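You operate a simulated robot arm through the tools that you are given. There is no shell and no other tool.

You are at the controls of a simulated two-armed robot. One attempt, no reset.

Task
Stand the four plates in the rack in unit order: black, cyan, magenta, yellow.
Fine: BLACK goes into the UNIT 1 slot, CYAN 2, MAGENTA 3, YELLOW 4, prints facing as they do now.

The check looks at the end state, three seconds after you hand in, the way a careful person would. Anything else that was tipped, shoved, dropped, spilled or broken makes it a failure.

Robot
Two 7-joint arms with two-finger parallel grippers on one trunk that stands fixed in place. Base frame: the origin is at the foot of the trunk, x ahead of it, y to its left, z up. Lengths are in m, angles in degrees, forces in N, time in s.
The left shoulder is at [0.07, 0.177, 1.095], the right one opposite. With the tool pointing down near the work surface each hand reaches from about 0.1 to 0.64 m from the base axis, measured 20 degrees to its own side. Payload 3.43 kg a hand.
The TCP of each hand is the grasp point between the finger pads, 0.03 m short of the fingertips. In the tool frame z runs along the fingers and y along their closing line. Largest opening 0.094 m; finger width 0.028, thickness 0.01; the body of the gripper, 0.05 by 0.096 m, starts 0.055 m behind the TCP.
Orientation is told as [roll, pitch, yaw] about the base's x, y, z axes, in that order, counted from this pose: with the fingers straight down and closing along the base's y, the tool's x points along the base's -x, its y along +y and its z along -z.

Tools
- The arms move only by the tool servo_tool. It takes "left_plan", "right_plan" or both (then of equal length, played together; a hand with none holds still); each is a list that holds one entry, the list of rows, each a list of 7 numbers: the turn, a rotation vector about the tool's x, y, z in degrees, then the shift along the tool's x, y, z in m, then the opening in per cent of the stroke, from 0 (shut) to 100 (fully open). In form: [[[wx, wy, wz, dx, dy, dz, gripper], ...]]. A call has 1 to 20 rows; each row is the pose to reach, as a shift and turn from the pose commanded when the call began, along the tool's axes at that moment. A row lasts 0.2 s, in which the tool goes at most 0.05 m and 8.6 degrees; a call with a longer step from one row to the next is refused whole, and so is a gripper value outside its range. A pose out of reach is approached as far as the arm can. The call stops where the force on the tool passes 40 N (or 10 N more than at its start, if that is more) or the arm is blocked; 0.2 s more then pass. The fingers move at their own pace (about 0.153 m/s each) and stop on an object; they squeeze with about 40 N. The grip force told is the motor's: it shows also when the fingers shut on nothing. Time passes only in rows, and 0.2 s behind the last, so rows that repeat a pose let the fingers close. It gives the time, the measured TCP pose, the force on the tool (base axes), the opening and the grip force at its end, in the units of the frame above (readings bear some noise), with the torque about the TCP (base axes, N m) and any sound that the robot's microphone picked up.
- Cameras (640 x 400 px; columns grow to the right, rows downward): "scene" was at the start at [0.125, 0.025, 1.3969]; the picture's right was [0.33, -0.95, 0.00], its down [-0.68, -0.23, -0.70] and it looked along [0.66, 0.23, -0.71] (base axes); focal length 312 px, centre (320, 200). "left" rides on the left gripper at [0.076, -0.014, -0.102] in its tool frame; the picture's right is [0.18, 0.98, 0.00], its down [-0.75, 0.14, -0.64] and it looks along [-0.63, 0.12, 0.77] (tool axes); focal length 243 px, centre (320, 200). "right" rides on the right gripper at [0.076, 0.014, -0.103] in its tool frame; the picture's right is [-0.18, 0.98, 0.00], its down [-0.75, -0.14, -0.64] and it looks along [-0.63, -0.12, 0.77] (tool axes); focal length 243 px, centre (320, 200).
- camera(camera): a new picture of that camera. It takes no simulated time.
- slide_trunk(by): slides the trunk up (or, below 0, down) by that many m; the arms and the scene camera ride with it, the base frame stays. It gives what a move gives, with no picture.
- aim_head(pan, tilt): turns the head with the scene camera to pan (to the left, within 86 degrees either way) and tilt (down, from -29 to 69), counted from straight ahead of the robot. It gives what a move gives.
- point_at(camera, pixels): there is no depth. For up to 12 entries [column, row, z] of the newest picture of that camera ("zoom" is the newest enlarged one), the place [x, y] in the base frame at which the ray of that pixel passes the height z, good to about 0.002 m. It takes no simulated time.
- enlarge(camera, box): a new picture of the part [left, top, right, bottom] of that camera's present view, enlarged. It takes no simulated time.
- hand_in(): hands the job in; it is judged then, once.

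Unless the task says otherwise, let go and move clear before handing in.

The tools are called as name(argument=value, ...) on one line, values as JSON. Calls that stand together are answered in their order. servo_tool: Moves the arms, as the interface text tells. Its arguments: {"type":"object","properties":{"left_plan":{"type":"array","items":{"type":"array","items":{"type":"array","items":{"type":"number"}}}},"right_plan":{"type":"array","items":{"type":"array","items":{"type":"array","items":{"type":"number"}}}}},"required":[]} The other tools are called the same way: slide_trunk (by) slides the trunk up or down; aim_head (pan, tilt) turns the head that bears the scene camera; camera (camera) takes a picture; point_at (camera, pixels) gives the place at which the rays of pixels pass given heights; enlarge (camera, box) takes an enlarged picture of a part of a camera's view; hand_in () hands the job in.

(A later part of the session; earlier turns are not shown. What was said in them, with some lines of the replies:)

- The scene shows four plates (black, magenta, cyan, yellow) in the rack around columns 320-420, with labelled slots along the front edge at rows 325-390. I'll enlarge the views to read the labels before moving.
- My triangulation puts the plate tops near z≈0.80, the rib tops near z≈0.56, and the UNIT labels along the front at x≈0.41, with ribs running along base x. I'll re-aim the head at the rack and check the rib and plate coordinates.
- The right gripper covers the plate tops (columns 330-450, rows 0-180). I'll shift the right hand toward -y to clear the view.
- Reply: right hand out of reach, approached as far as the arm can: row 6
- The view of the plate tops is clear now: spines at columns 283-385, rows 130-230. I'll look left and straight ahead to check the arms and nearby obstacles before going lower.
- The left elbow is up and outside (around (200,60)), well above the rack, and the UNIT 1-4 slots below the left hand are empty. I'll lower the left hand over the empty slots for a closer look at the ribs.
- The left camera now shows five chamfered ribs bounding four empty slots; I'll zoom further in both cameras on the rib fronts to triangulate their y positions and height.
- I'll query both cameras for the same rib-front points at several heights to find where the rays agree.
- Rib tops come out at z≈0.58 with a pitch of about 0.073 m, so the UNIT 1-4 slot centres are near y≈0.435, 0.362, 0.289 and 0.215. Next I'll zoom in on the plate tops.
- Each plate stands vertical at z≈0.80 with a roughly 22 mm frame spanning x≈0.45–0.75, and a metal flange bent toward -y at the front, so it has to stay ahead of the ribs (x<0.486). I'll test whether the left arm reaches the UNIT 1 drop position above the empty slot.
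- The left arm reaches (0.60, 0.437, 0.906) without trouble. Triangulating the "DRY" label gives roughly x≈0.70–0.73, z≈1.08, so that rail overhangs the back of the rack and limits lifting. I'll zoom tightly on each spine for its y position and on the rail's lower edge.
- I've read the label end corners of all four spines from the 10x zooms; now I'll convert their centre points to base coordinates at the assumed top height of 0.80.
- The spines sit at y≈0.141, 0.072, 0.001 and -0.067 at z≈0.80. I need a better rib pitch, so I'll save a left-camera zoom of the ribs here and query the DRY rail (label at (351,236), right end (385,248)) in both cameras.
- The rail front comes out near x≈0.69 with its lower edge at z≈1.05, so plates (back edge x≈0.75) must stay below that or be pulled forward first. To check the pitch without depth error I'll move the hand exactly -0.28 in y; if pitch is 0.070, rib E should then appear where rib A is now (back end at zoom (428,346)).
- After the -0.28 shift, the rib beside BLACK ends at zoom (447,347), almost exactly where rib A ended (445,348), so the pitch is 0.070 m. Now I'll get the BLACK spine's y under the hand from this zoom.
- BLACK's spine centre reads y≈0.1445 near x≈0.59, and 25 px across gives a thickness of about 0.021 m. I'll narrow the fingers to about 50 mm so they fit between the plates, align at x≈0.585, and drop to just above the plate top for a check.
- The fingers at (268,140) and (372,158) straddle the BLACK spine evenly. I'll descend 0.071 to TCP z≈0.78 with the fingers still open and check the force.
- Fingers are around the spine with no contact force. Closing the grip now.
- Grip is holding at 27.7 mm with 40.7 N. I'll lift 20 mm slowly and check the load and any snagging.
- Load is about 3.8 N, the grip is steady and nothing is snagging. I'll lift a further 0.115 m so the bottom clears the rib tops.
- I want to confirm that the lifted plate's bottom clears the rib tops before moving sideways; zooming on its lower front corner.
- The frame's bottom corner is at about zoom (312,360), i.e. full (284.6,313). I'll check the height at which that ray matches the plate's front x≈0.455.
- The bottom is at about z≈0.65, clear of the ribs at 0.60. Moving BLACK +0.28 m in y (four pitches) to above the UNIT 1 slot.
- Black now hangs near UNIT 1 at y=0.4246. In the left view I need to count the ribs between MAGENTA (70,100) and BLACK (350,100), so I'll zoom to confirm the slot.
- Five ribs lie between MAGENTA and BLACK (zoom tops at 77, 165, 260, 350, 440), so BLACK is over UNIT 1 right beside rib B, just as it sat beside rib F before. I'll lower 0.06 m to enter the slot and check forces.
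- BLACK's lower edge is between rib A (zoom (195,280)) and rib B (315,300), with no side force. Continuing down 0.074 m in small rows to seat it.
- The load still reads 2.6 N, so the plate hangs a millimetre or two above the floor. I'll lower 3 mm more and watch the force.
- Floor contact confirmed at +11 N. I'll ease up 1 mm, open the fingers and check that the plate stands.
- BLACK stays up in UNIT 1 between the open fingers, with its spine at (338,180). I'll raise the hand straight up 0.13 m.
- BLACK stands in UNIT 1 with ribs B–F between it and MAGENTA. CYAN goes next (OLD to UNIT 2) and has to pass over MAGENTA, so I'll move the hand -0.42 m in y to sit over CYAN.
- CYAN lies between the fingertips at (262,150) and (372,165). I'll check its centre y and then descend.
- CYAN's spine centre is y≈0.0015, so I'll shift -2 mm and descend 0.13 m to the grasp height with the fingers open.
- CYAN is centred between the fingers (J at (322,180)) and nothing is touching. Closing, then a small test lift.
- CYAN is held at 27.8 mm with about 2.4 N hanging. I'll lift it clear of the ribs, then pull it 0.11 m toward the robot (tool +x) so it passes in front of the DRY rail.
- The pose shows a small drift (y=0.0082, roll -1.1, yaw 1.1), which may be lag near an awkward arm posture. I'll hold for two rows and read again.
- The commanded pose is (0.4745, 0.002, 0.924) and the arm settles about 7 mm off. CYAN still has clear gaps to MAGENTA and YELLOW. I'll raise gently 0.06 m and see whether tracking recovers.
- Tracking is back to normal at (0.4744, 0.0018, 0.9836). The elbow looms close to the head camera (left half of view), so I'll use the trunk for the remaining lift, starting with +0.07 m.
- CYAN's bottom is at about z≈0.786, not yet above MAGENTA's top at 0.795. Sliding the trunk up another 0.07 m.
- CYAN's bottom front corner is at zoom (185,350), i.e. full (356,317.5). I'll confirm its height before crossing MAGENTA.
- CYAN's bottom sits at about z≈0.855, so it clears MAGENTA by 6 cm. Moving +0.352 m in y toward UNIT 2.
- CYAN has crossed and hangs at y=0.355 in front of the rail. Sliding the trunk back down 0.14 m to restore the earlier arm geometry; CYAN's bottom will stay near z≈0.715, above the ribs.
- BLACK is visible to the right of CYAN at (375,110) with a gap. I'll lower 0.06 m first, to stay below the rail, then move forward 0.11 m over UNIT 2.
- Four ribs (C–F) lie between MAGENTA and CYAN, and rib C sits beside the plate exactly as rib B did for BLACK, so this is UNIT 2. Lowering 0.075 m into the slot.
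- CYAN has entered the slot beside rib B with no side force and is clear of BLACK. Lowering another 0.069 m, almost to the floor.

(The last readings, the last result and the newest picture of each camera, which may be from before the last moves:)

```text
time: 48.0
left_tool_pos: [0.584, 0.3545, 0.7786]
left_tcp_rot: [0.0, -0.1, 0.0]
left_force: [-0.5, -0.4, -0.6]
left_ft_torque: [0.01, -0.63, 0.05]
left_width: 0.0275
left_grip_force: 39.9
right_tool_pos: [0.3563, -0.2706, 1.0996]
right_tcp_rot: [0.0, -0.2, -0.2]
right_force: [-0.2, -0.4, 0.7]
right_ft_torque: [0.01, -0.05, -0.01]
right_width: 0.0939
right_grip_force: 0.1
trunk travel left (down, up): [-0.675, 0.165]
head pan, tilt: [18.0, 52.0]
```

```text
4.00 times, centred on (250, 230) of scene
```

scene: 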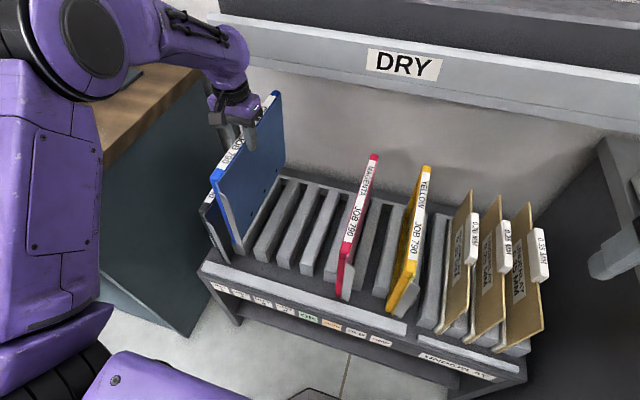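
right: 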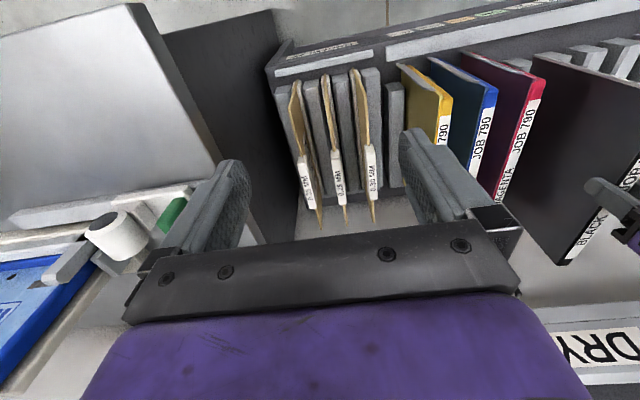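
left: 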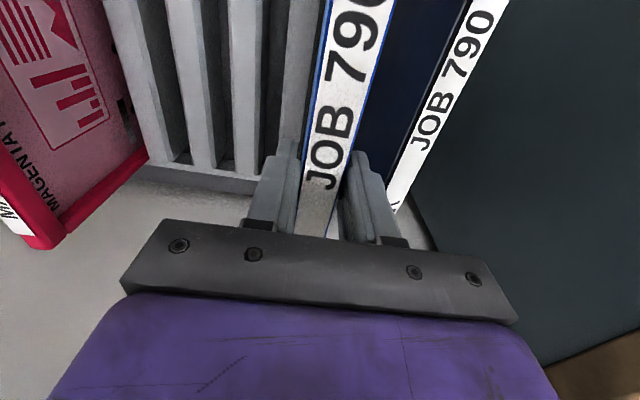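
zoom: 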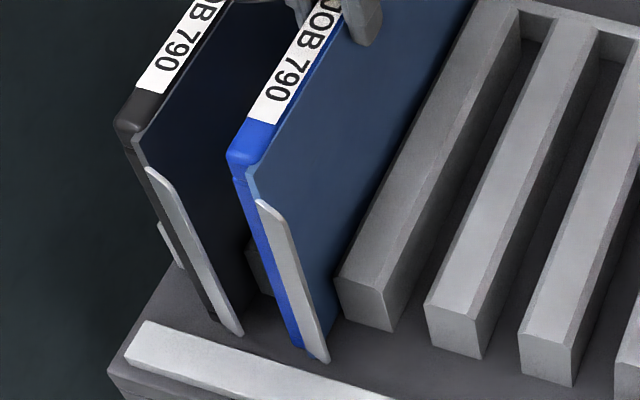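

The load has dropped to -0.6 N with a pitch torque, so the rear bottom edge is just touching the floor. I'll lower 1.5 mm more and then release.

servo_tool(left_plan=[[[0, 0, 0, 0, 0, 0.0015, 0], [0, 0, 0, 0, 0, 0.0015, 0], [0, 0, 0, 0, 0, 0.001, 35], [0, 0, 0, 0, 0, 0.001, 53], [0, 0, 0, 0, 0, 0.001, 53], [0, 0, 0, 0, 0, 0.001, 53]]])

camera(camera="left")

camera(camera="scene")

```text
time: 49.5
left_tool_pos: [0.5842, 0.3546, 0.7784]
left_tcp_rot: [0.0, 0.0, 0.0]
left_force: [-0.8, -0.9, 1.0]
left_ft_torque: [-0.02, -0.01, 0.02]
left_width: 0.0498
left_grip_force: 0.0
right_tool_pos: [0.3589, -0.2696, 1.0988]
right_tcp_rot: [0.0, -0.1, -0.2]
right_force: [0.2, 0.1, -0.1]
right_ft_torque: [-0.02, 0.01, -0.02]
right_width: 0.0942
right_grip_force: 0.0
trunk travel left (down, up): [-0.675, 0.165]
head pan, tilt: [18.0, 52.0]
```

```text
taken
```

left: 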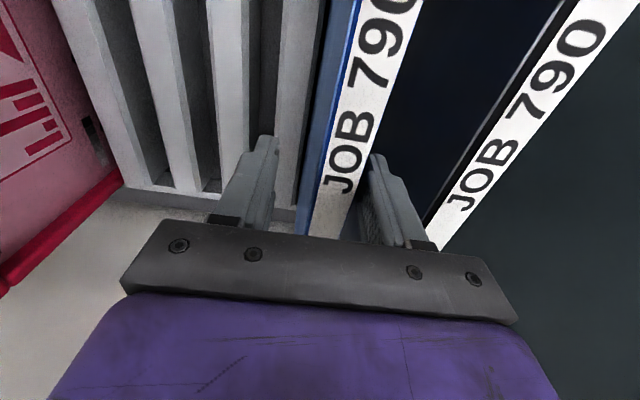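

```text
taken
```

scene: 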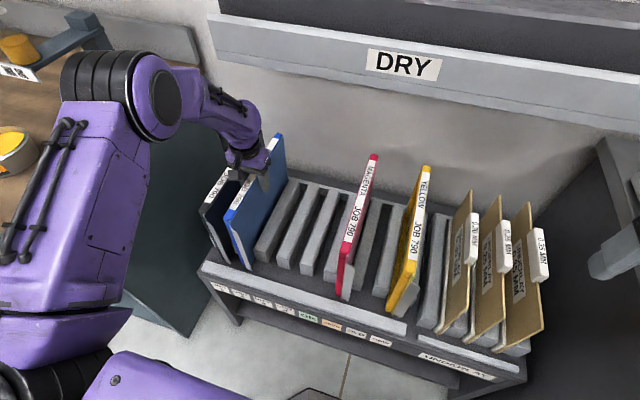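

CYAN stands in UNIT 2 next to BLACK, with the same slight rest against its +y rib that BLACK has. Raising the hand 0.13 m.

servo_tool(left_plan=[[[0, 0, 0, 0, 0, -0.025, 53], [0, 0, 0, 0, 0, -0.055, 53], [0, 0, 0, 0, 0, -0.09, 53], [0, 0, 0, 0, 0, -0.13, 53], [0, 0, 0, 0, 0, -0.13, 53]]])

camera(camera="scene")

enlarge(camera="scene", box=[170, 130, 410, 280])

```text
time: 50.6
left_tool_pos: [0.5854, 0.3543, 0.908]
left_tcp_rot: [0.1, 0.1, 0.0]
left_force: [0.4, 0.1, 0.8]
left_ft_torque: [0.01, 0.07, -0.01]
left_width: 0.0498
left_grip_force: 0.0
right_tool_pos: [0.3578, -0.27, 1.098]
right_tcp_rot: [0.0, 0.0, -0.2]
right_force: [0.0, 0.1, 0.6]
right_ft_torque: [0.02, 0.01, -0.01]
right_width: 0.0938
right_grip_force: 0.0
trunk travel left (down, up): [-0.675, 0.165]
head pan, tilt: [18.0, 52.0]
```

```text
taken
```

scene: 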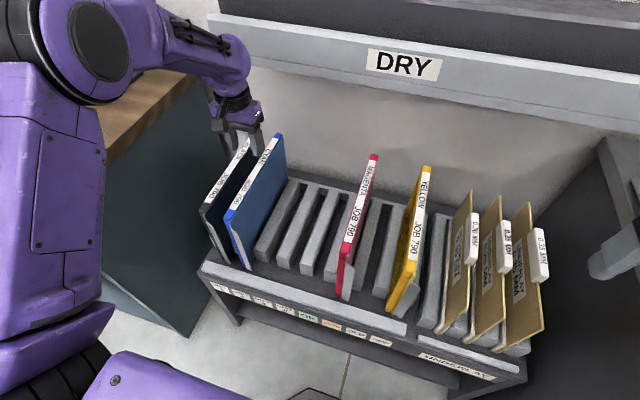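

```text
2.67 times, centred on (290, 205) of scene
```

zoom: 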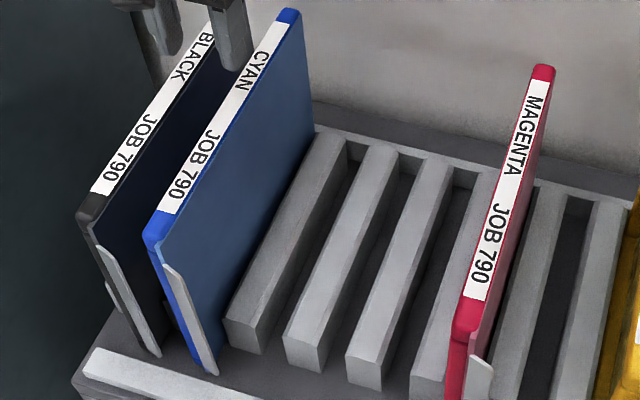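

BLACK and CYAN stand correctly. Moving -0.281 m in y to sit over MAGENTA.

servo_tool(left_plan=[[[0, 0, 0, 0, -0.02, 0, 53], [0, 0, 0, 0, -0.06, 0, 53], [0, 0, 0, 0, -0.1, 0, 53], [0, 0, 0, 0, -0.14, 0, 53], [0, 0, 0, 0, -0.18, 0, 53], [0, 0, 0, 0, -0.22, 0, 53], [0, 0, 0, 0, -0.255, 0, 53], [0, 0, 0, 0, -0.275, 0, 53], [0, 0, 0, 0, -0.281, 0, 53], [0, 0, 0, 0, -0.281, 0, 53]]])

camera(camera="left")

enlarge(camera="left", box=[240, 60, 400, 160])

```text
time: 52.9
left_tool_pos: [0.584, 0.0737, 0.9084]
left_tcp_rot: [0.0, 0.0, -0.1]
left_force: [0.4, 0.3, 0.3]
left_ft_torque: [0.01, -0.01, -0.02]
left_width: 0.0497
left_grip_force: 0.1
right_tool_pos: [0.3572, -0.2693, 1.0969]
right_tcp_rot: [0.0, -0.1, -0.3]
right_force: [-0.4, 0.6, 0.4]
right_ft_torque: [-0.04, -0.01, 0.0]
right_width: 0.0939
right_grip_force: 0.1
trunk travel left (down, up): [-0.675, 0.165]
head pan, tilt: [18.0, 52.0]
```

```text
taken
```

left: 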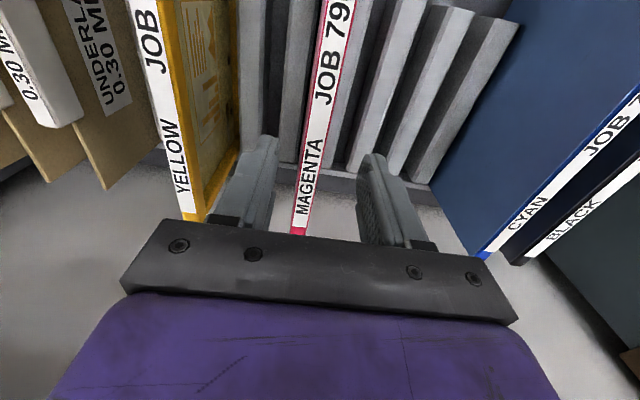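

```text
4.00 times, centred on (320, 110) of left
```

zoom: 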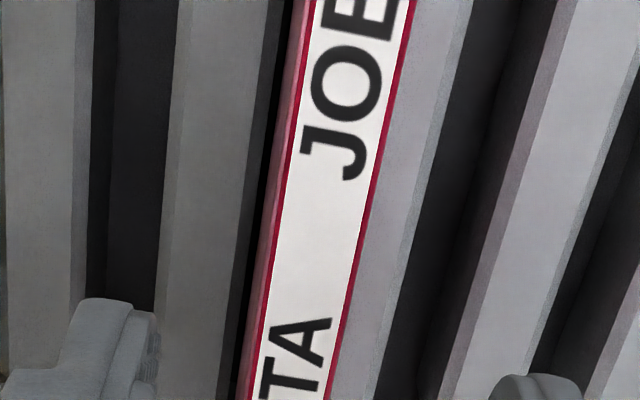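

MAGENTA's label centre is at zoom (332,160), about 1 mm to the +y side of the hand's axis. I'll shift +1 mm and descend 0.13 m with the fingers open.

servo_tool(left_plan=[[[0, 0, 0, 0, 0.001, 0.02, 53], [0, 0, 0, 0, 0.001, 0.045, 53], [0, 0, 0, 0, 0.001, 0.07, 53], [0, 0, 0, 0, 0.001, 0.095, 53], [0, 0, 0, 0, 0.001, 0.115, 53], [0, 0, 0, 0, 0.001, 0.13, 53], [0, 0, 0, 0, 0.001, 0.13, 53]]])

camera(camera="left")

```text
time: 54.5
left_tool_pos: [0.5835, 0.0732, 0.7776]
left_tcp_rot: [0.0, 0.0, -0.1]
left_force: [0.1, 0.1, -0.3]
left_ft_torque: [-0.01, 0.04, -0.02]
left_width: 0.0495
left_grip_force: 0.1
right_tool_pos: [0.3562, -0.2699, 1.0988]
right_tcp_rot: [0.0, -0.2, -0.1]
right_force: [0.4, -0.6, -0.1]
right_ft_torque: [0.05, 0.02, 0.0]
right_width: 0.0939
right_grip_force: 0.0
trunk travel left (down, up): [-0.675, 0.165]
head pan, tilt: [18.0, 52.0]
```

```text
taken
```

left: 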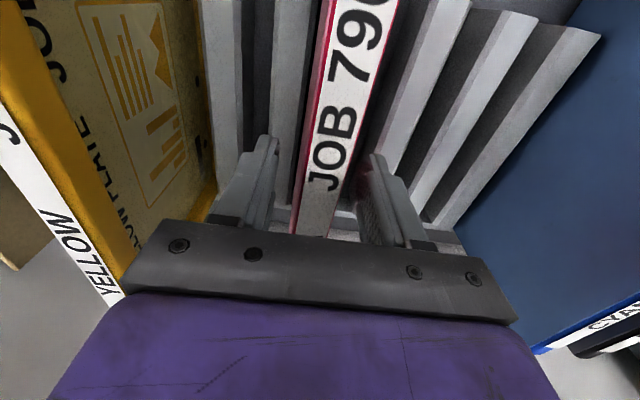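

MAGENTA is centred (J at (323,180)) with no contact. Closing, then lifting in small steps to 0.145 m.

servo_tool(left_plan=[[[0, 0, 0, 0, 0, 0, 30], [0, 0, 0, 0, 0, 0, 0], [0, 0, 0, 0, 0, 0, 0], [0, 0, 0, 0, 0, 0, 0], [0, 0, 0, 0, 0, -0.005, 0], [0, 0, 0, 0, 0, -0.012, 0], [0, 0, 0, 0, 0, -0.02, 0], [0, 0, 0, 0, 0, -0.02, 0]]])

camera(camera="left")

```text
time: 56.2
left_tool_pos: [0.5836, 0.0741, 0.7974]
left_tcp_rot: [0.0, 0.1, -0.1]
left_force: [0.2, 0.8, -2.6]
left_ft_torque: [0.03, 0.06, -0.03]
left_width: 0.0281
left_grip_force: 40.0
right_tool_pos: [0.3579, -0.2701, 1.0992]
right_tcp_rot: [-0.1, 0.0, -0.1]
right_force: [-0.7, -0.1, 1.1]
right_ft_torque: [0.03, -0.01, -0.02]
right_width: 0.094
right_grip_force: 0.1
trunk travel left (down, up): [-0.675, 0.165]
head pan, tilt: [18.0, 52.0]
```

```text
taken
```

left: 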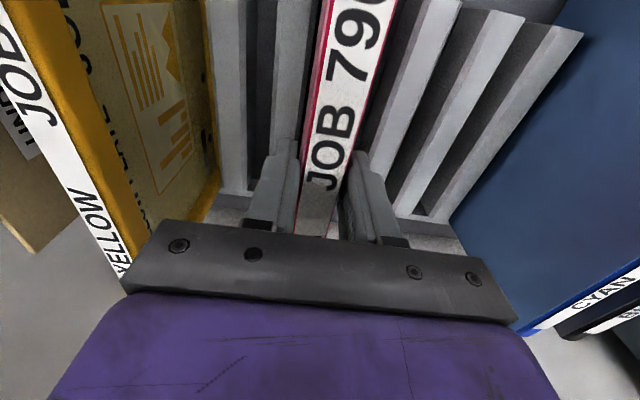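

MAGENTA is held with 2.6 N hanging. Lifting 0.125 m further and then moving +0.21 m in y to UNIT 3.

servo_tool(left_plan=[[[0, 0, 0, 0, 0, -0.02, 0], [0, 0, 0, 0, 0, -0.045, 0], [0, 0, 0, 0, 0, -0.07, 0], [0, 0, 0, 0, 0, -0.095, 0], [0, 0, 0, 0, 0, -0.12, 0], [0, 0, 0, 0, 0, -0.125, 0], [0, 0, 0, 0, 0.015, -0.125, 0], [0, 0, 0, 0, 0.045, -0.125, 0], [0, 0, 0, 0, 0.08, -0.125, 0], [0, 0, 0, 0, 0.115, -0.125, 0], [0, 0, 0, 0, 0.15, -0.125, 0], [0, 0, 0, 0, 0.18, -0.125, 0], [0, 0, 0, 0, 0.2, -0.125, 0], [0, 0, 0, 0, 0.21, -0.125, 0], [0, 0, 0, 0, 0.21, -0.125, 0]]])

camera(camera="scene")

enlarge(camera="scene", box=[190, 180, 350, 280])

enlarge(camera="left", box=[60, 0, 420, 225])

```text
time: 59.5
left_tool_pos: [0.5851, 0.2851, 0.9239]
left_tcp_rot: [0.0, 0.0, -0.1]
left_force: [0.1, -0.4, -3.5]
left_ft_torque: [0.01, 0.08, 0.0]
left_width: 0.028
left_grip_force: 40.0
right_tool_pos: [0.3581, -0.2705, 1.0976]
right_tcp_rot: [0.0, 0.0, -0.2]
right_force: [-1.0, 0.1, -0.4]
right_ft_torque: [-0.01, 0.0, 0.0]
right_width: 0.094
right_grip_force: 0.0
trunk travel left (down, up): [-0.675, 0.165]
head pan, tilt: [18.0, 52.0]
```

```text
taken
```

scene: 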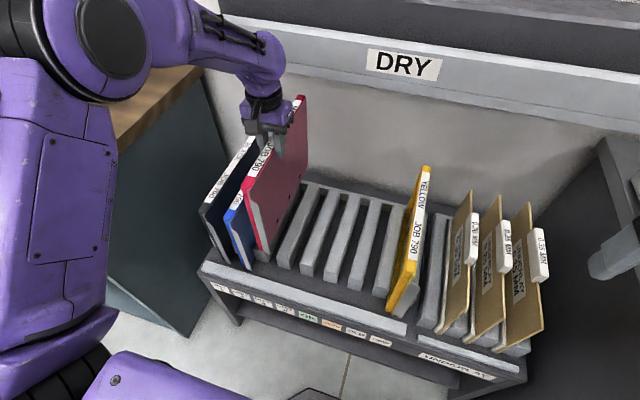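

```text
4.00 times, centred on (270, 230) of scene
```

zoom: 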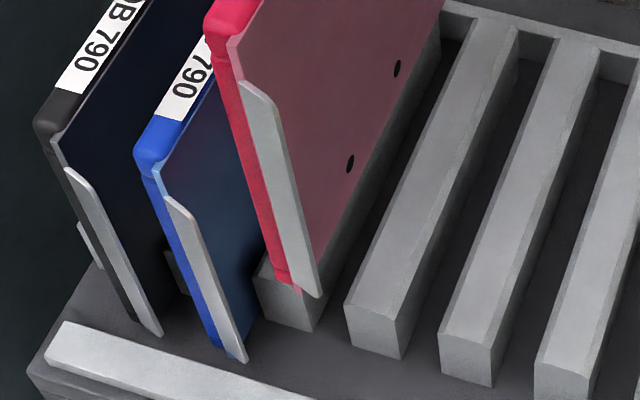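

```text
1.78 times, centred on (240, 112) of left
```

zoom: 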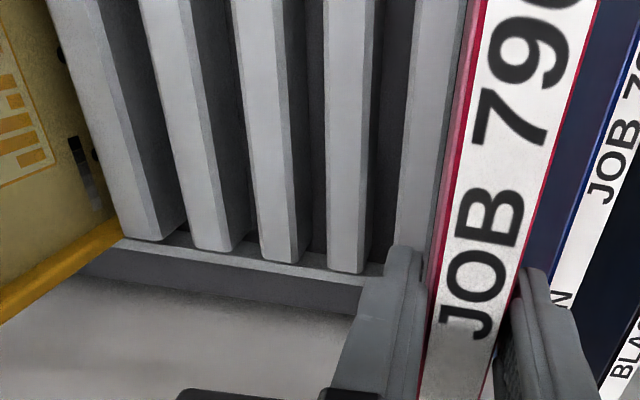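

Five ribs (D–H) lie between YELLOW and MAGENTA, so MAGENTA is over UNIT 3 with the same rib spacing as before. Lowering 0.075 m.

servo_tool(left_plan=[[[0, 0, 0, 0, 0, 0.02, 0], [0, 0, 0, 0, 0, 0.04, 0], [0, 0, 0, 0, 0, 0.052, 0], [0, 0, 0, 0, 0, 0.064, 0], [0, 0, 0, 0, 0, 0.075, 0], [0, 0, 0, 0, 0, 0.075, 0]]])

enlarge(camera="scene", box=[190, 180, 350, 280])

```text
time: 60.9
left_tool_pos: [0.5847, 0.2845, 0.848]
left_tcp_rot: [0.1, 0.0, 0.0]
left_force: [-0.7, 0.3, -3.4]
left_ft_torque: [-0.03, 0.05, -0.02]
left_width: 0.0279
left_grip_force: 39.7
right_tool_pos: [0.3581, -0.2687, 1.0988]
right_tcp_rot: [0.0, -0.1, -0.1]
right_force: [0.7, -0.9, -0.7]
right_ft_torque: [-0.02, -0.01, 0.01]
right_width: 0.0942
right_grip_force: 0.1
trunk travel left (down, up): [-0.675, 0.165]
head pan, tilt: [18.0, 52.0]
```

```text
4.00 times, centred on (270, 230) of scene
```

zoom: 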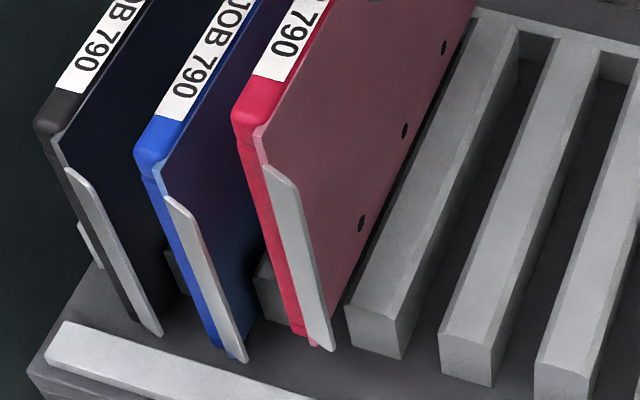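

MAGENTA is in the slot with no side force. Lowering 0.069 m to just reach the floor.

servo_tool(left_plan=[[[0, 0, 0, 0, 0, 0.012, 0], [0, 0, 0, 0, 0, 0.024, 0], [0, 0, 0, 0, 0, 0.036, 0], [0, 0, 0, 0, 0, 0.048, 0], [0, 0, 0, 0, 0, 0.059, 0], [0, 0, 0, 0, 0, 0.066, 0], [0, 0, 0, 0, 0, 0.069, 0], [0, 0, 0, 0, 0, 0.069, 0]]])

enlarge(camera="scene", box=[190, 180, 350, 280])

```text
time: 62.6
left_tool_pos: [0.5839, 0.2853, 0.7797]
left_tcp_rot: [0.0, -0.1, -0.1]
left_force: [0.9, -0.2, -3.4]
left_ft_torque: [0.0, 0.03, 0.0]
left_width: 0.0283
left_grip_force: 39.3
right_tool_pos: [0.357, -0.2708, 1.0986]
right_tcp_rot: [0.0, 0.1, -0.2]
right_force: [0.1, 0.5, -0.2]
right_ft_torque: [0.02, -0.03, -0.01]
right_width: 0.0938
right_grip_force: 0.0
trunk travel left (down, up): [-0.675, 0.165]
head pan, tilt: [18.0, 52.0]
```

```text
4.00 times, centred on (270, 230) of scene
```

zoom: 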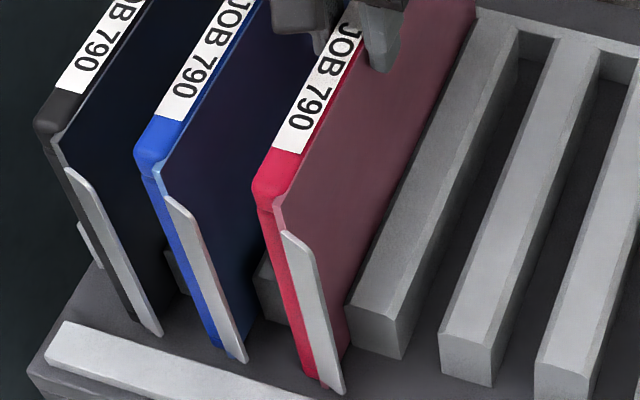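

The load is still -3.4 N, so it isn't quite down. Lowering 2 mm more to feel the floor.

servo_tool(left_plan=[[[0, 0, 0, 0, 0, 0.001, 0], [0, 0, 0, 0, 0, 0.002, 0], [0, 0, 0, 0, 0, 0.002, 0]]])

```text
time: 63.5
left_tool_pos: [0.5841, 0.2835, 0.7783]
left_tcp_rot: [0.0, 0.0, -0.1]
left_force: [0.3, -0.3, 2.5]
left_ft_torque: [-0.02, 0.36, -0.02]
left_width: 0.028
left_grip_force: 40.0
right_tool_pos: [0.3565, -0.2703, 1.099]
right_tcp_rot: [-0.1, -0.2, -0.2]
right_force: [0.1, 0.5, -0.3]
right_ft_torque: [-0.01, 0.04, 0.02]
right_width: 0.0941
right_grip_force: 0.1
trunk travel left (down, up): [-0.675, 0.165]
head pan, tilt: [18.0, 52.0]
```

Floor contact at +2.5 N. Opening the fingers and then checking.

servo_tool(left_plan=[[[0, 0, 0, 0, 0, 0, 35], [0, 0, 0, 0, 0, 0, 53], [0, 0, 0, 0, 0, 0, 53], [0, 0, 0, 0, 0, 0, 53]]])

camera(camera="left")

camera(camera="scene")

```text
time: 64.5
left_tool_pos: [0.5847, 0.2842, 0.7771]
left_tcp_rot: [0.0, 0.0, 0.0]
left_force: [0.2, 0.5, 0.9]
left_ft_torque: [-0.02, 0.02, -0.01]
left_width: 0.0496
left_grip_force: 0.0
right_tool_pos: [0.3574, -0.2693, 1.0987]
right_tcp_rot: [0.0, -0.1, -0.2]
right_force: [0.3, -0.8, 0.0]
right_ft_torque: [-0.04, 0.01, 0.01]
right_width: 0.0941
right_grip_force: 0.0
trunk travel left (down, up): [-0.675, 0.165]
head pan, tilt: [18.0, 52.0]
```

```text
taken
```

left: 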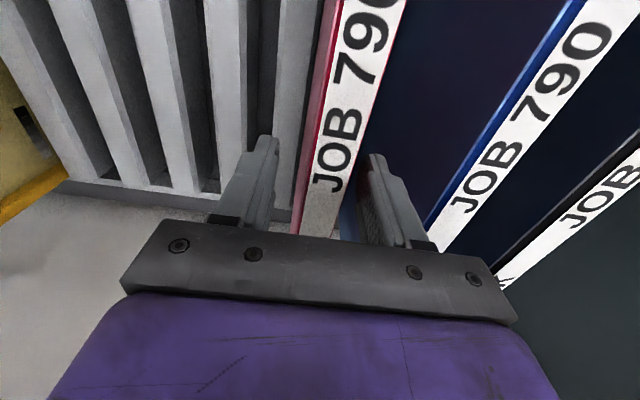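

```text
taken
```

scene: 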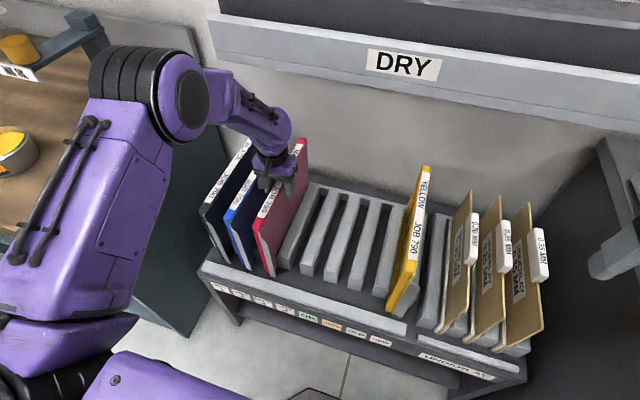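

MAGENTA stands in UNIT 3, spine at (335,150). Raising 0.13 m and moving -0.352 m in y over YELLOW.

servo_tool(left_plan=[[[0, 0, 0, 0, 0, -0.025, 53], [0, 0, 0, 0, 0, -0.055, 53], [0, 0, 0, 0, 0, -0.09, 53], [0, 0, 0, 0, 0, -0.13, 53], [0, 0, 0, 0, -0.02, -0.13, 53], [0, 0, 0, 0, -0.06, -0.13, 53], [0, 0, 0, 0, -0.1, -0.13, 53], [0, 0, 0, 0, -0.14, -0.13, 53], [0, 0, 0, 0, -0.18, -0.13, 53], [0, 0, 0, 0, -0.22, -0.13, 53], [0, 0, 0, 0, -0.26, -0.13, 53], [0, 0, 0, 0, -0.3, -0.13, 53], [0, 0, 0, 0, -0.335, -0.13, 53], [0, 0, 0, 0, -0.348, -0.13, 53], [0, 0, 0, 0, -0.352, -0.13, 53], [0, 0, 0, 0, -0.352, -0.13, 53]]])

camera(camera="left")

enlarge(camera="left", box=[240, 60, 400, 160])

camera(camera="scene")

camera(camera="right")

```text
time: 67.8
left_tool_pos: [0.584, -0.0673, 0.9073]
left_tcp_rot: [0.1, 0.0, 0.0]
left_force: [0.1, 0.1, -0.9]
left_ft_torque: [-0.01, 0.0, 0.02]
left_width: 0.05
left_grip_force: 0.0
right_tool_pos: [0.357, -0.2703, 1.0986]
right_tcp_rot: [0.0, -0.1, -0.2]
right_force: [0.1, 0.3, -0.4]
right_ft_torque: [0.01, -0.01, -0.02]
right_width: 0.0939
right_grip_force: 0.0
trunk travel left (down, up): [-0.675, 0.165]
head pan, tilt: [18.0, 52.0]
```

```text
taken
```

left: 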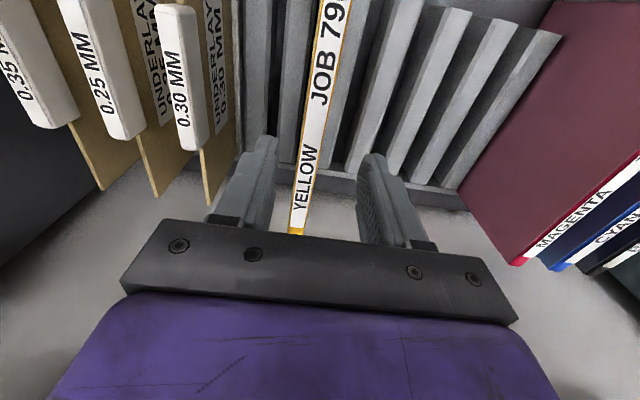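

```text
4.00 times, centred on (320, 110) of left
```

zoom: 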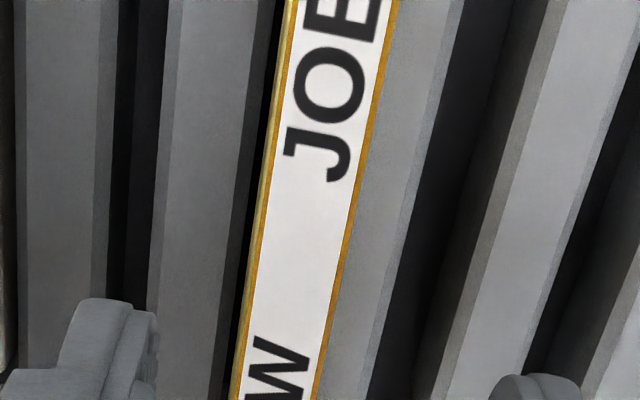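

```text
taken
```

scene: 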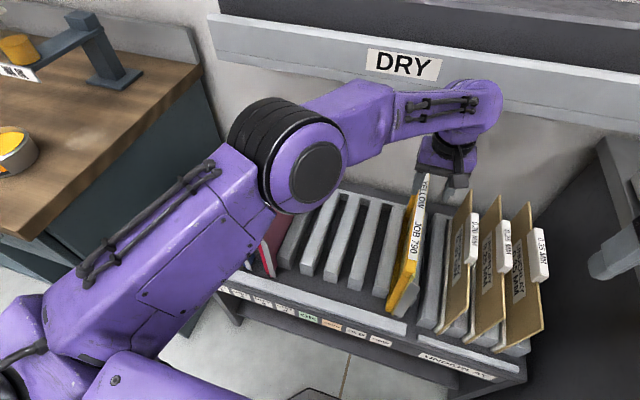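

```text
taken
```

right: 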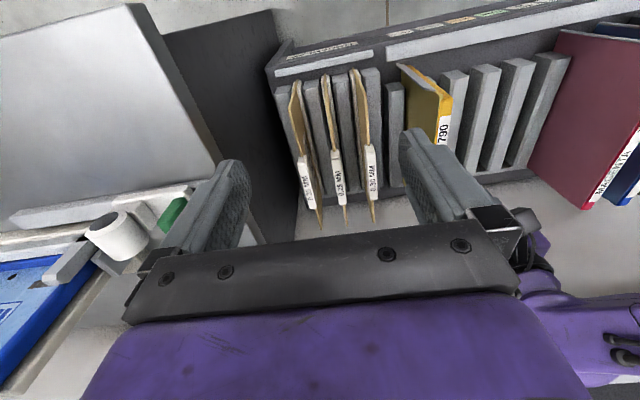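

YELLOW's label centre at zoom (315,160) means a -2 mm shift. Before descending I'll check how close the nearest underlay (tab at scene (472,240)) is to the fingers.

enlarge(camera="scene", box=[390, 160, 550, 260])

point_at(camera="scene", pixels=[[471, 214, 0.7], [471, 214, 0.75], [471, 214, 0.8], [466, 263, 0.7], [466, 263, 0.75], [470, 191, 0.7], [470, 191, 0.75]])

point_at(camera="left", pixels=[[190, 148, 0.7], [190, 148, 0.75], [190, 148, 0.8], [208, 203, 0.7], [208, 203, 0.75], [160, 8, 0.7], [160, 8, 0.75]])

```text
4.00 times, centred on (470, 210) of scene
```

zoom: 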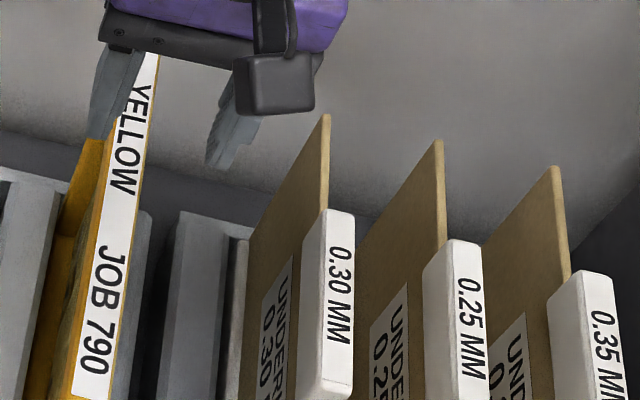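

```text
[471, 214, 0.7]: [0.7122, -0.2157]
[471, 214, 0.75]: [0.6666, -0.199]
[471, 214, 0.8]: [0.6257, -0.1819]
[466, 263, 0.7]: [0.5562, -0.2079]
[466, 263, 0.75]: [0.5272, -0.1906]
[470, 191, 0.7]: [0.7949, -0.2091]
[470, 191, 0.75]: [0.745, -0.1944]
```

```text
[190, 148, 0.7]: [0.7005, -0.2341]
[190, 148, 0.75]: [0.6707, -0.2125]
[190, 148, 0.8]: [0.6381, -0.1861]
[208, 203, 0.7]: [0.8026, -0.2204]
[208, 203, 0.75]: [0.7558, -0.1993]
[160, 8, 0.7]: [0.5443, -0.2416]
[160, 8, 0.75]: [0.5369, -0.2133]
```

The nearest underlay sits around y≈-0.19, and the fingers reach only to about y≈-0.105. Shifting -2 mm and descending 0.13 m.

servo_tool(left_plan=[[[0, 0, 0, 0, -0.002, 0.02, 53], [0, 0, 0, 0, -0.002, 0.045, 53], [0, 0, 0, 0, -0.002, 0.07, 53], [0, 0, 0, 0, -0.002, 0.095, 53], [0, 0, 0, 0, -0.002, 0.115, 53], [0, 0, 0, 0, -0.002, 0.13, 53], [0, 0, 0, 0, -0.002, 0.13, 53]]])

camera(camera="left")

```text
time: 69.5
left_tool_pos: [0.5828, -0.0697, 0.7754]
left_tcp_rot: [0.0, 0.0, -0.1]
left_force: [0.3, 0.6, -0.1]
left_ft_torque: [0.0, -0.02, -0.02]
left_width: 0.0501
left_grip_force: 0.1
right_tool_pos: [0.358, -0.2707, 1.0988]
right_tcp_rot: [0.1, 0.0, -0.2]
right_force: [0.0, 0.6, 0.3]
right_ft_torque: [0.0, 0.01, 0.03]
right_width: 0.094
right_grip_force: 0.0
trunk travel left (down, up): [-0.675, 0.165]
head pan, tilt: [18.0, 52.0]
```

```text
taken
```

left: 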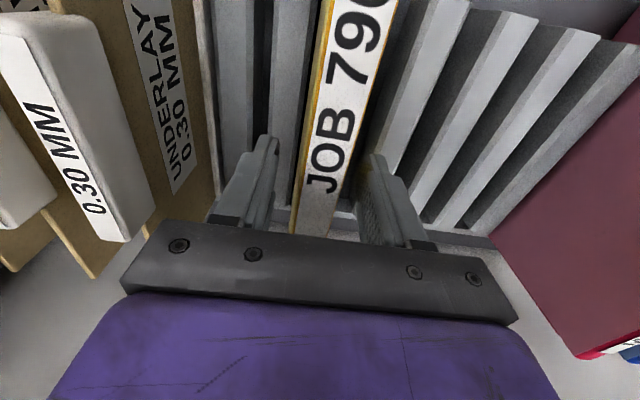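

YELLOW is centred (J at (322,182)) and nothing is touching. Closing, then a 20 mm test lift.

servo_tool(left_plan=[[[0, 0, 0, 0, 0, 0, 30], [0, 0, 0, 0, 0, 0, 0], [0, 0, 0, 0, 0, 0, 0], [0, 0, 0, 0, 0, 0, 0], [0, 0, 0, 0, 0, -0.005, 0], [0, 0, 0, 0, 0, -0.012, 0], [0, 0, 0, 0, 0, -0.02, 0], [0, 0, 0, 0, 0, -0.02, 0]]])

camera(camera="left")

```text
time: 71.2
left_tool_pos: [0.5836, -0.0704, 0.7969]
left_tcp_rot: [0.0, 0.0, -0.1]
left_force: [-0.9, 0.5, -3.2]
left_ft_torque: [0.01, 0.09, -0.01]
left_width: 0.0281
left_grip_force: 40.0
right_tool_pos: [0.3589, -0.2711, 1.0985]
right_tcp_rot: [0.0, 0.0, -0.2]
right_force: [-0.6, -1.0, -0.3]
right_ft_torque: [0.03, 0.04, -0.03]
right_width: 0.0939
right_grip_force: 0.1
trunk travel left (down, up): [-0.675, 0.165]
head pan, tilt: [18.0, 52.0]
```

```text
taken
```

left: 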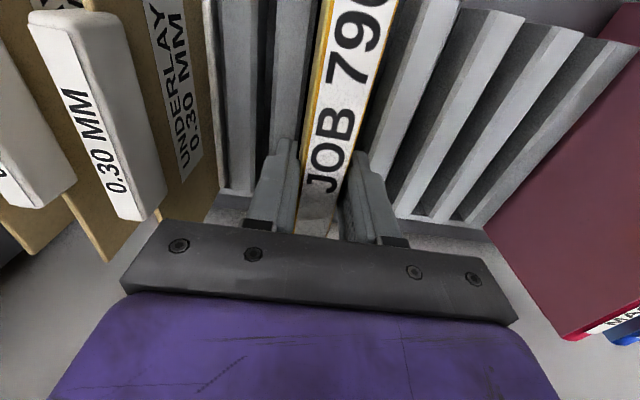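

YELLOW is held with 3.2 N hanging. Lifting 0.125 m and moving +0.284 m in y (target y≈0.2137) over UNIT 4.

servo_tool(left_plan=[[[0, 0, 0, 0, 0, -0.02, 0], [0, 0, 0, 0, 0, -0.045, 0], [0, 0, 0, 0, 0, -0.07, 0], [0, 0, 0, 0, 0, -0.095, 0], [0, 0, 0, 0, 0, -0.12, 0], [0, 0, 0, 0, 0, -0.125, 0], [0, 0, 0, 0, 0.015, -0.125, 0], [0, 0, 0, 0, 0.045, -0.125, 0], [0, 0, 0, 0, 0.08, -0.125, 0], [0, 0, 0, 0, 0.115, -0.125, 0], [0, 0, 0, 0, 0.15, -0.125, 0], [0, 0, 0, 0, 0.185, -0.125, 0], [0, 0, 0, 0, 0.22, -0.125, 0], [0, 0, 0, 0, 0.25, -0.125, 0], [0, 0, 0, 0, 0.27, -0.125, 0], [0, 0, 0, 0, 0.281, -0.125, 0], [0, 0, 0, 0, 0.284, -0.125, 0], [0, 0, 0, 0, 0.284, -0.125, 0]]])

camera(camera="scene")

enlarge(camera="scene", box=[210, 180, 370, 280])

enlarge(camera="left", box=[60, 0, 420, 225])

```text
time: 75.0
left_tool_pos: [0.5836, 0.2137, 0.9232]
left_tcp_rot: [0.1, -0.1, 0.0]
left_force: [-0.3, -0.6, -3.9]
left_ft_torque: [0.04, 0.11, -0.01]
left_width: 0.0283
left_grip_force: 40.1
right_tool_pos: [0.3574, -0.2708, 1.0981]
right_tcp_rot: [0.0, 0.0, -0.2]
right_force: [0.5, 0.4, 0.5]
right_ft_torque: [-0.02, 0.04, -0.01]
right_width: 0.094
right_grip_force: 0.1
trunk travel left (down, up): [-0.675, 0.165]
head pan, tilt: [18.0, 52.0]
```

```text
taken
```

scene: 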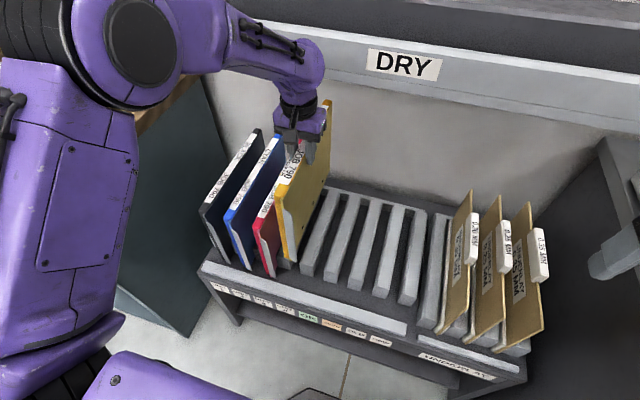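

```text
4.00 times, centred on (290, 230) of scene
```

zoom: 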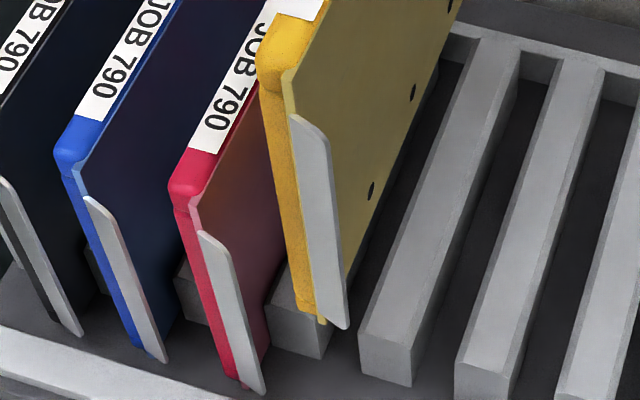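

```text
1.78 times, centred on (240, 112) of left
```

zoom: 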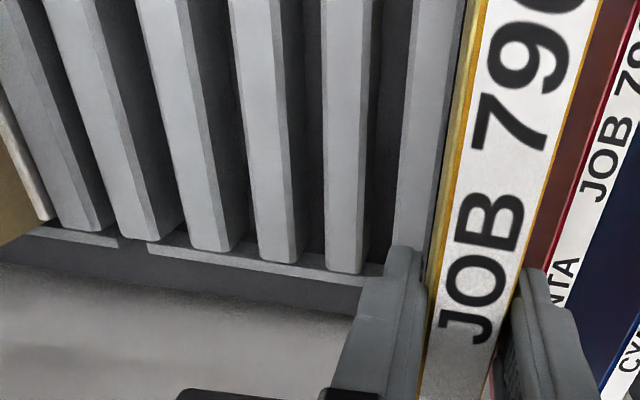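

YELLOW hangs beside MAGENTA with rib D between them (zoom (297,330)) and rib E alongside at the usual spacing, so this is UNIT 4. Lowering 0.075 m.

servo_tool(left_plan=[[[0, 0, 0, 0, 0, 0.02, 0], [0, 0, 0, 0, 0, 0.04, 0], [0, 0, 0, 0, 0, 0.052, 0], [0, 0, 0, 0, 0, 0.064, 0], [0, 0, 0, 0, 0, 0.075, 0], [0, 0, 0, 0, 0, 0.075, 0]]])

enlarge(camera="scene", box=[210, 180, 370, 280])

```text
time: 76.5
left_tool_pos: [0.5837, 0.214, 0.8468]
left_tcp_rot: [0.0, 0.0, -0.1]
left_force: [-0.4, 0.1, -2.9]
left_ft_torque: [0.01, 0.07, -0.04]
left_width: 0.0279
left_grip_force: 40.3
right_tool_pos: [0.3574, -0.2698, 1.0983]
right_tcp_rot: [0.0, -0.2, -0.2]
right_force: [0.2, 1.3, -0.1]
right_ft_torque: [0.03, 0.01, 0.0]
right_width: 0.094
right_grip_force: 0.0
trunk travel left (down, up): [-0.675, 0.165]
head pan, tilt: [18.0, 52.0]
```

```text
4.00 times, centred on (290, 230) of scene
```

zoom: 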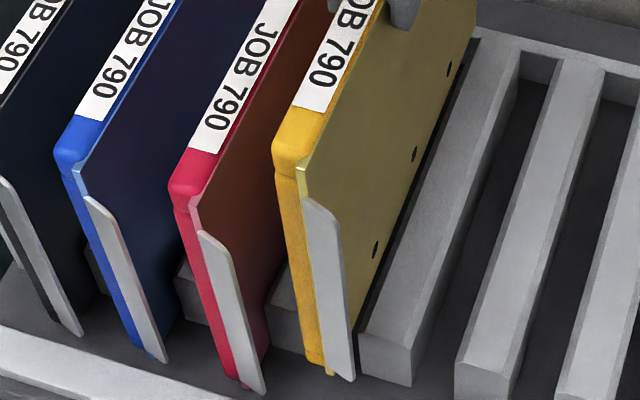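

YELLOW is entering UNIT 4 cleanly with no side force. Lowering 0.069 m, nearly to the floor.

servo_tool(left_plan=[[[0, 0, 0, 0, 0, 0.012, 0], [0, 0, 0, 0, 0, 0.024, 0], [0, 0, 0, 0, 0, 0.036, 0], [0, 0, 0, 0, 0, 0.048, 0], [0, 0, 0, 0, 0, 0.059, 0], [0, 0, 0, 0, 0, 0.066, 0], [0, 0, 0, 0, 0, 0.069, 0], [0, 0, 0, 0, 0, 0.069, 0]]])

enlarge(camera="scene", box=[210, 180, 370, 280])

```text
time: 78.2
left_tool_pos: [0.5847, 0.2138, 0.7765]
left_tcp_rot: [-0.1, 0.0, 0.0]
left_force: [-0.5, 0.0, -2.2]
left_ft_torque: [0.0, 0.09, 0.01]
left_width: 0.0279
left_grip_force: 40.1
right_tool_pos: [0.3564, -0.2702, 1.0996]
right_tcp_rot: [0.0, 0.0, -0.2]
right_force: [0.4, 0.6, -0.6]
right_ft_torque: [0.0, -0.01, 0.0]
right_width: 0.0939
right_grip_force: 0.2
trunk travel left (down, up): [-0.675, 0.165]
head pan, tilt: [18.0, 52.0]
```

```text
4.00 times, centred on (290, 230) of scene
```

zoom: 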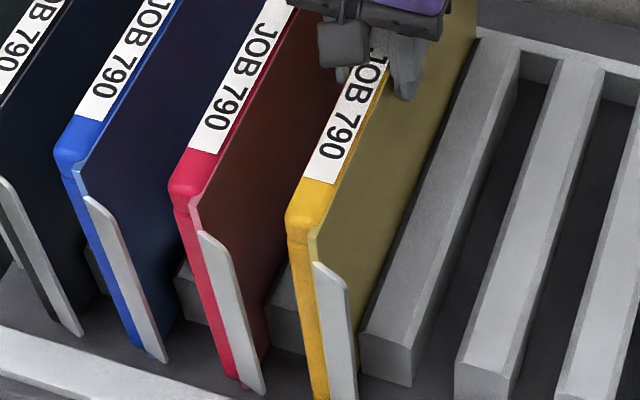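

The load is still -2.2 N, so I'll go down 2 mm more to feel the floor.

servo_tool(left_plan=[[[0, 0, 0, 0, 0, 0.001, 0], [0, 0, 0, 0, 0, 0.002, 0], [0, 0, 0, 0, 0, 0.002, 0]]])

```text
time: 79.0
left_tool_pos: [0.5842, 0.214, 0.7765]
left_tcp_rot: [0.0, 0.0, 0.0]
left_force: [0.9, 0.4, 1.3]
left_ft_torque: [-0.14, -0.07, 0.05]
left_width: 0.0278
left_grip_force: 40.6
right_tool_pos: [0.3566, -0.2706, 1.0993]
right_tcp_rot: [0.0, -0.2, -0.3]
right_force: [-0.1, -0.3, 0.7]
right_ft_torque: [-0.01, 0.02, 0.02]
right_width: 0.0939
right_grip_force: 0.0
trunk travel left (down, up): [-0.675, 0.165]
head pan, tilt: [18.0, 52.0]
```

The load flipped to +1.3 N, so the plate is resting on the floor. Opening the fingers.

servo_tool(left_plan=[[[0, 0, 0, 0, 0, 0, 35], [0, 0, 0, 0, 0, 0, 53], [0, 0, 0, 0, 0, 0, 53], [0, 0, 0, 0, 0, 0, 53]]])

camera(camera="left")

```text
time: 80.0
left_tool_pos: [0.5841, 0.2142, 0.775]
left_tcp_rot: [0.0, 0.0, 0.0]
left_force: [-0.2, 0.0, -0.1]
left_ft_torque: [0.03, -0.01, 0.02]
left_width: 0.0498
left_grip_force: 0.0
right_tool_pos: [0.3568, -0.27, 1.0988]
right_tcp_rot: [0.1, -0.1, -0.2]
right_force: [0.6, -0.1, 0.6]
right_ft_torque: [0.0, -0.01, 0.01]
right_width: 0.0938
right_grip_force: 0.1
trunk travel left (down, up): [-0.675, 0.165]
head pan, tilt: [18.0, 52.0]
```

```text
taken
```

left: 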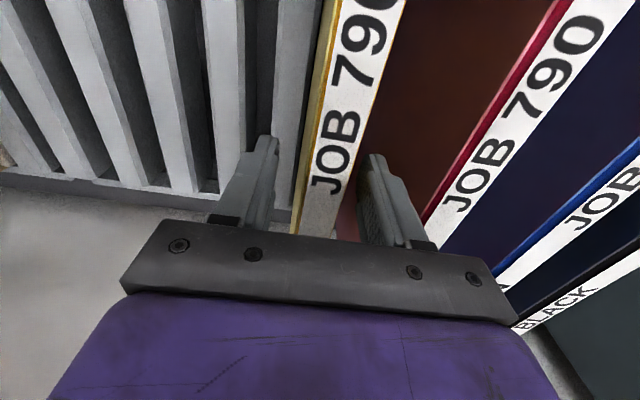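

YELLOW stands in UNIT 4 between the open fingers. Raising straight up 0.15 m, then pulling the hand back toward the robot.

servo_tool(left_plan=[[[0, 0, 0, 0, 0, -0.02, 53], [0, 0, 0, 0, 0, -0.05, 53], [0, 0, 0, 0, 0, -0.085, 53], [0, 0, 0, 0, 0, -0.12, 53], [0, 0, 0, 0, 0, -0.15, 53], [0, 0, 0, 0.03, 0.02, -0.17, 53], [0, 0, 0, 0.06, 0.04, -0.2, 53], [0, 0, 0, 0.09, 0.07, -0.22, 53], [0, 0, 0, 0.11, 0.1, -0.25, 53], [0, 0, 0, 0.11, 0.13, -0.28, 53], [0, 0, 0, 0.11, 0.13, -0.28, 53]]])

aim_head(pan=10, tilt=50)

camera(camera="scene")

enlarge(camera="scene", box=[150, 160, 390, 310])

camera(camera="left")

camera(camera="right")

```text
time: 82.5
left_tool_pos: [0.4736, 0.3439, 1.0555]
left_tcp_rot: [0.0, 0.0, -0.1]
left_force: [0.1, -0.1, 0.8]
left_ft_torque: [0.02, -0.01, 0.03]
left_width: 0.0497
left_grip_force: 0.0
right_tool_pos: [0.3573, -0.2698, 1.0985]
right_tcp_rot: [0.1, 0.0, -0.2]
right_force: [0.0, 0.0, -0.4]
right_ft_torque: [-0.02, -0.02, -0.03]
right_width: 0.0941
right_grip_force: 0.1
trunk travel left (down, up): [-0.675, 0.165]
head pan, tilt: [18.0, 52.0]
```

```text
time: 83.1
left_tool_pos: [0.4725, 0.3445, 1.0558]
left_tcp_rot: [0.0, 0.0, 0.0]
left_force: [0.0, -0.3, 0.6]
left_ft_torque: [0.01, -0.01, 0.0]
left_width: 0.0499
left_grip_force: 0.2
right_tool_pos: [0.3569, -0.2697, 1.0992]
right_tcp_rot: [0.0, -0.1, -0.2]
right_force: [0.1, -0.2, -0.9]
right_ft_torque: [0.01, 0.03, -0.02]
right_width: 0.0937
right_grip_force: 0.1
trunk travel left (down, up): [-0.675, 0.165]
head pan, tilt: [10.0, 50.0]
```

```text
taken
```

scene: 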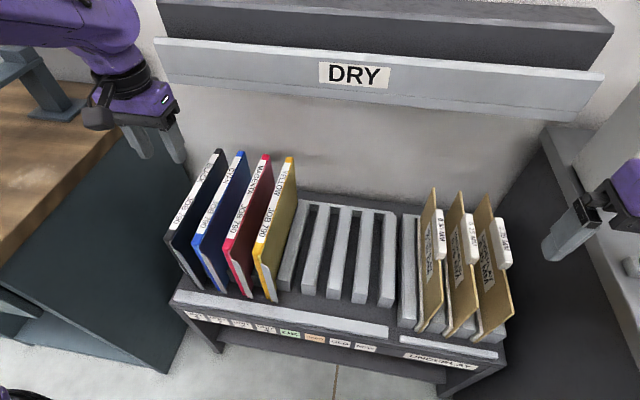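

```text
2.67 times, centred on (270, 235) of scene
```

zoom: 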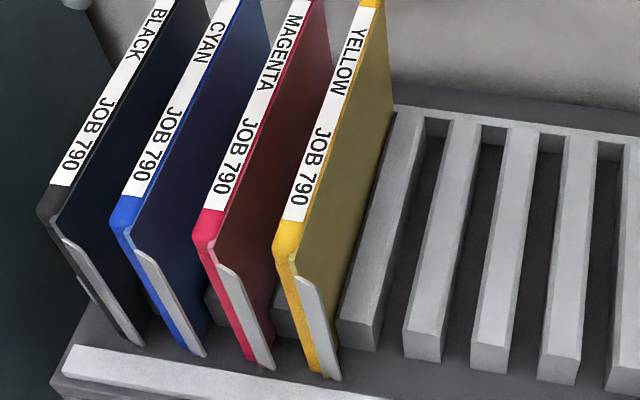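

```text
taken
```

left: 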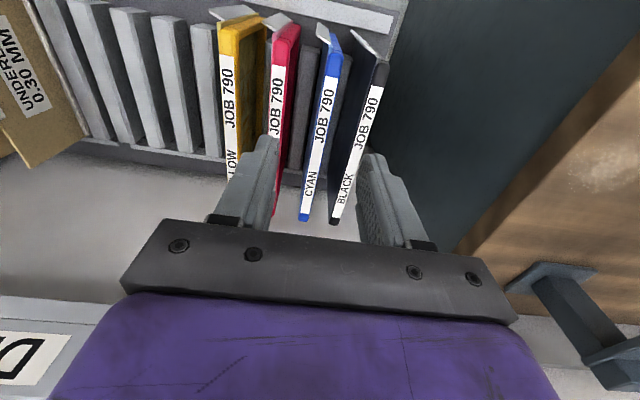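

```text
taken
```

right: 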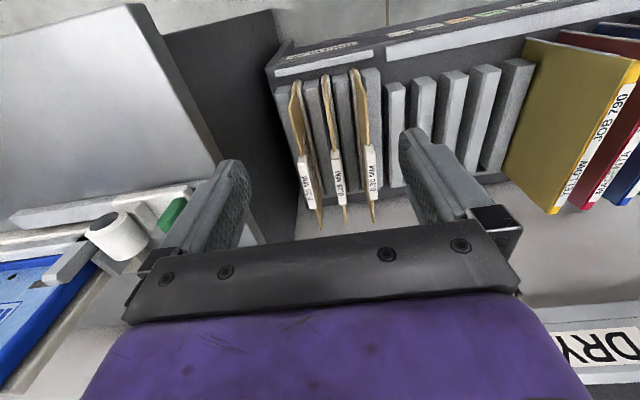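

All four spines read BLACK, CYAN, MAGENTA, YELLOW from the left, and four free slots remain (OK, REDO, OLD, NEW). I'll zoom on the labels and the plate feet for a final check.

enlarge(camera="scene", box=[160, 250, 400, 400])

enlarge(camera="left", box=[180, 0, 420, 150])

enlarge(camera="scene", box=[160, 140, 320, 240])

```text
2.67 times, centred on (280, 325) of scene
```

zoom: 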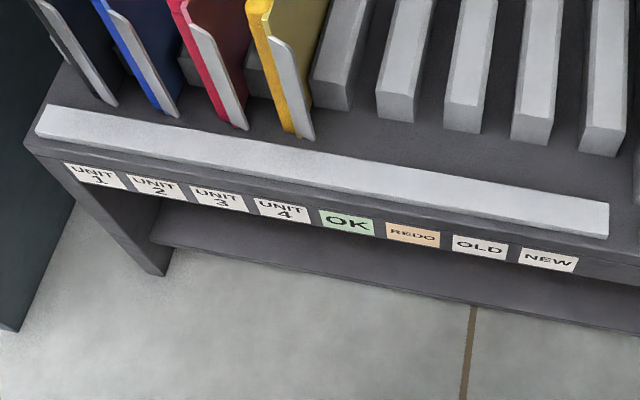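

```text
2.67 times, centred on (300, 75) of left
```

zoom: 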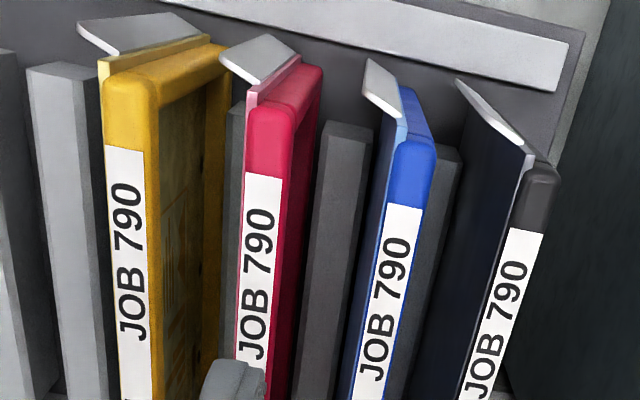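

```text
4.00 times, centred on (240, 190) of scene
```

zoom: 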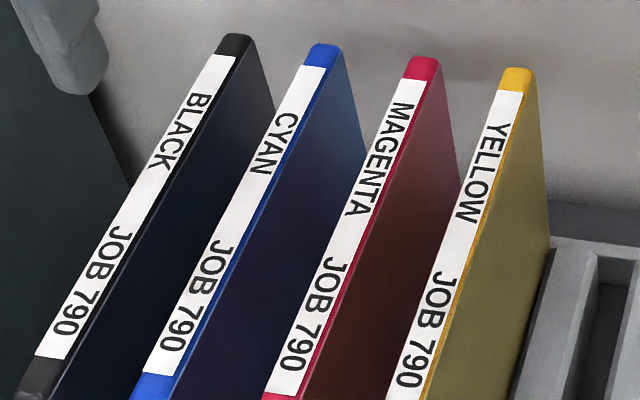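

The plates stand in UNIT 1–4 in the order black, cyan, magenta, yellow, fully seated with prints facing as before. The four slots right of YELLOW match the OK, REDO, OLD and NEW labels and are empty; both hands are clear and empty, and nothing else has moved. Handing in.

hand_in()

```text
The job is handed in.
```

The four plates now stand in the rack in unit order: BLACK in UNIT 1, CYAN in UNIT 2, MAGENTA in UNIT 3 and YELLOW in UNIT 4. The job is handed in, but I haven't seen the result of the check.

- **Seating:** each plate was lowered until it touched the slot floor and stayed standing after release. The prints face the same way as before.
- **Slight lean:** each plate rests a few millimetres toward the left side of its slot, because the slots have a little play.
- **Rest of the scene:** the OK, REDO, OLD and NEW slots are empty. The underlays and the DRY rail were not touched. CYAN was lifted over MAGENTA, in front of the rail.
- **Hands:** both were empty and clear of the rack when I handed in.
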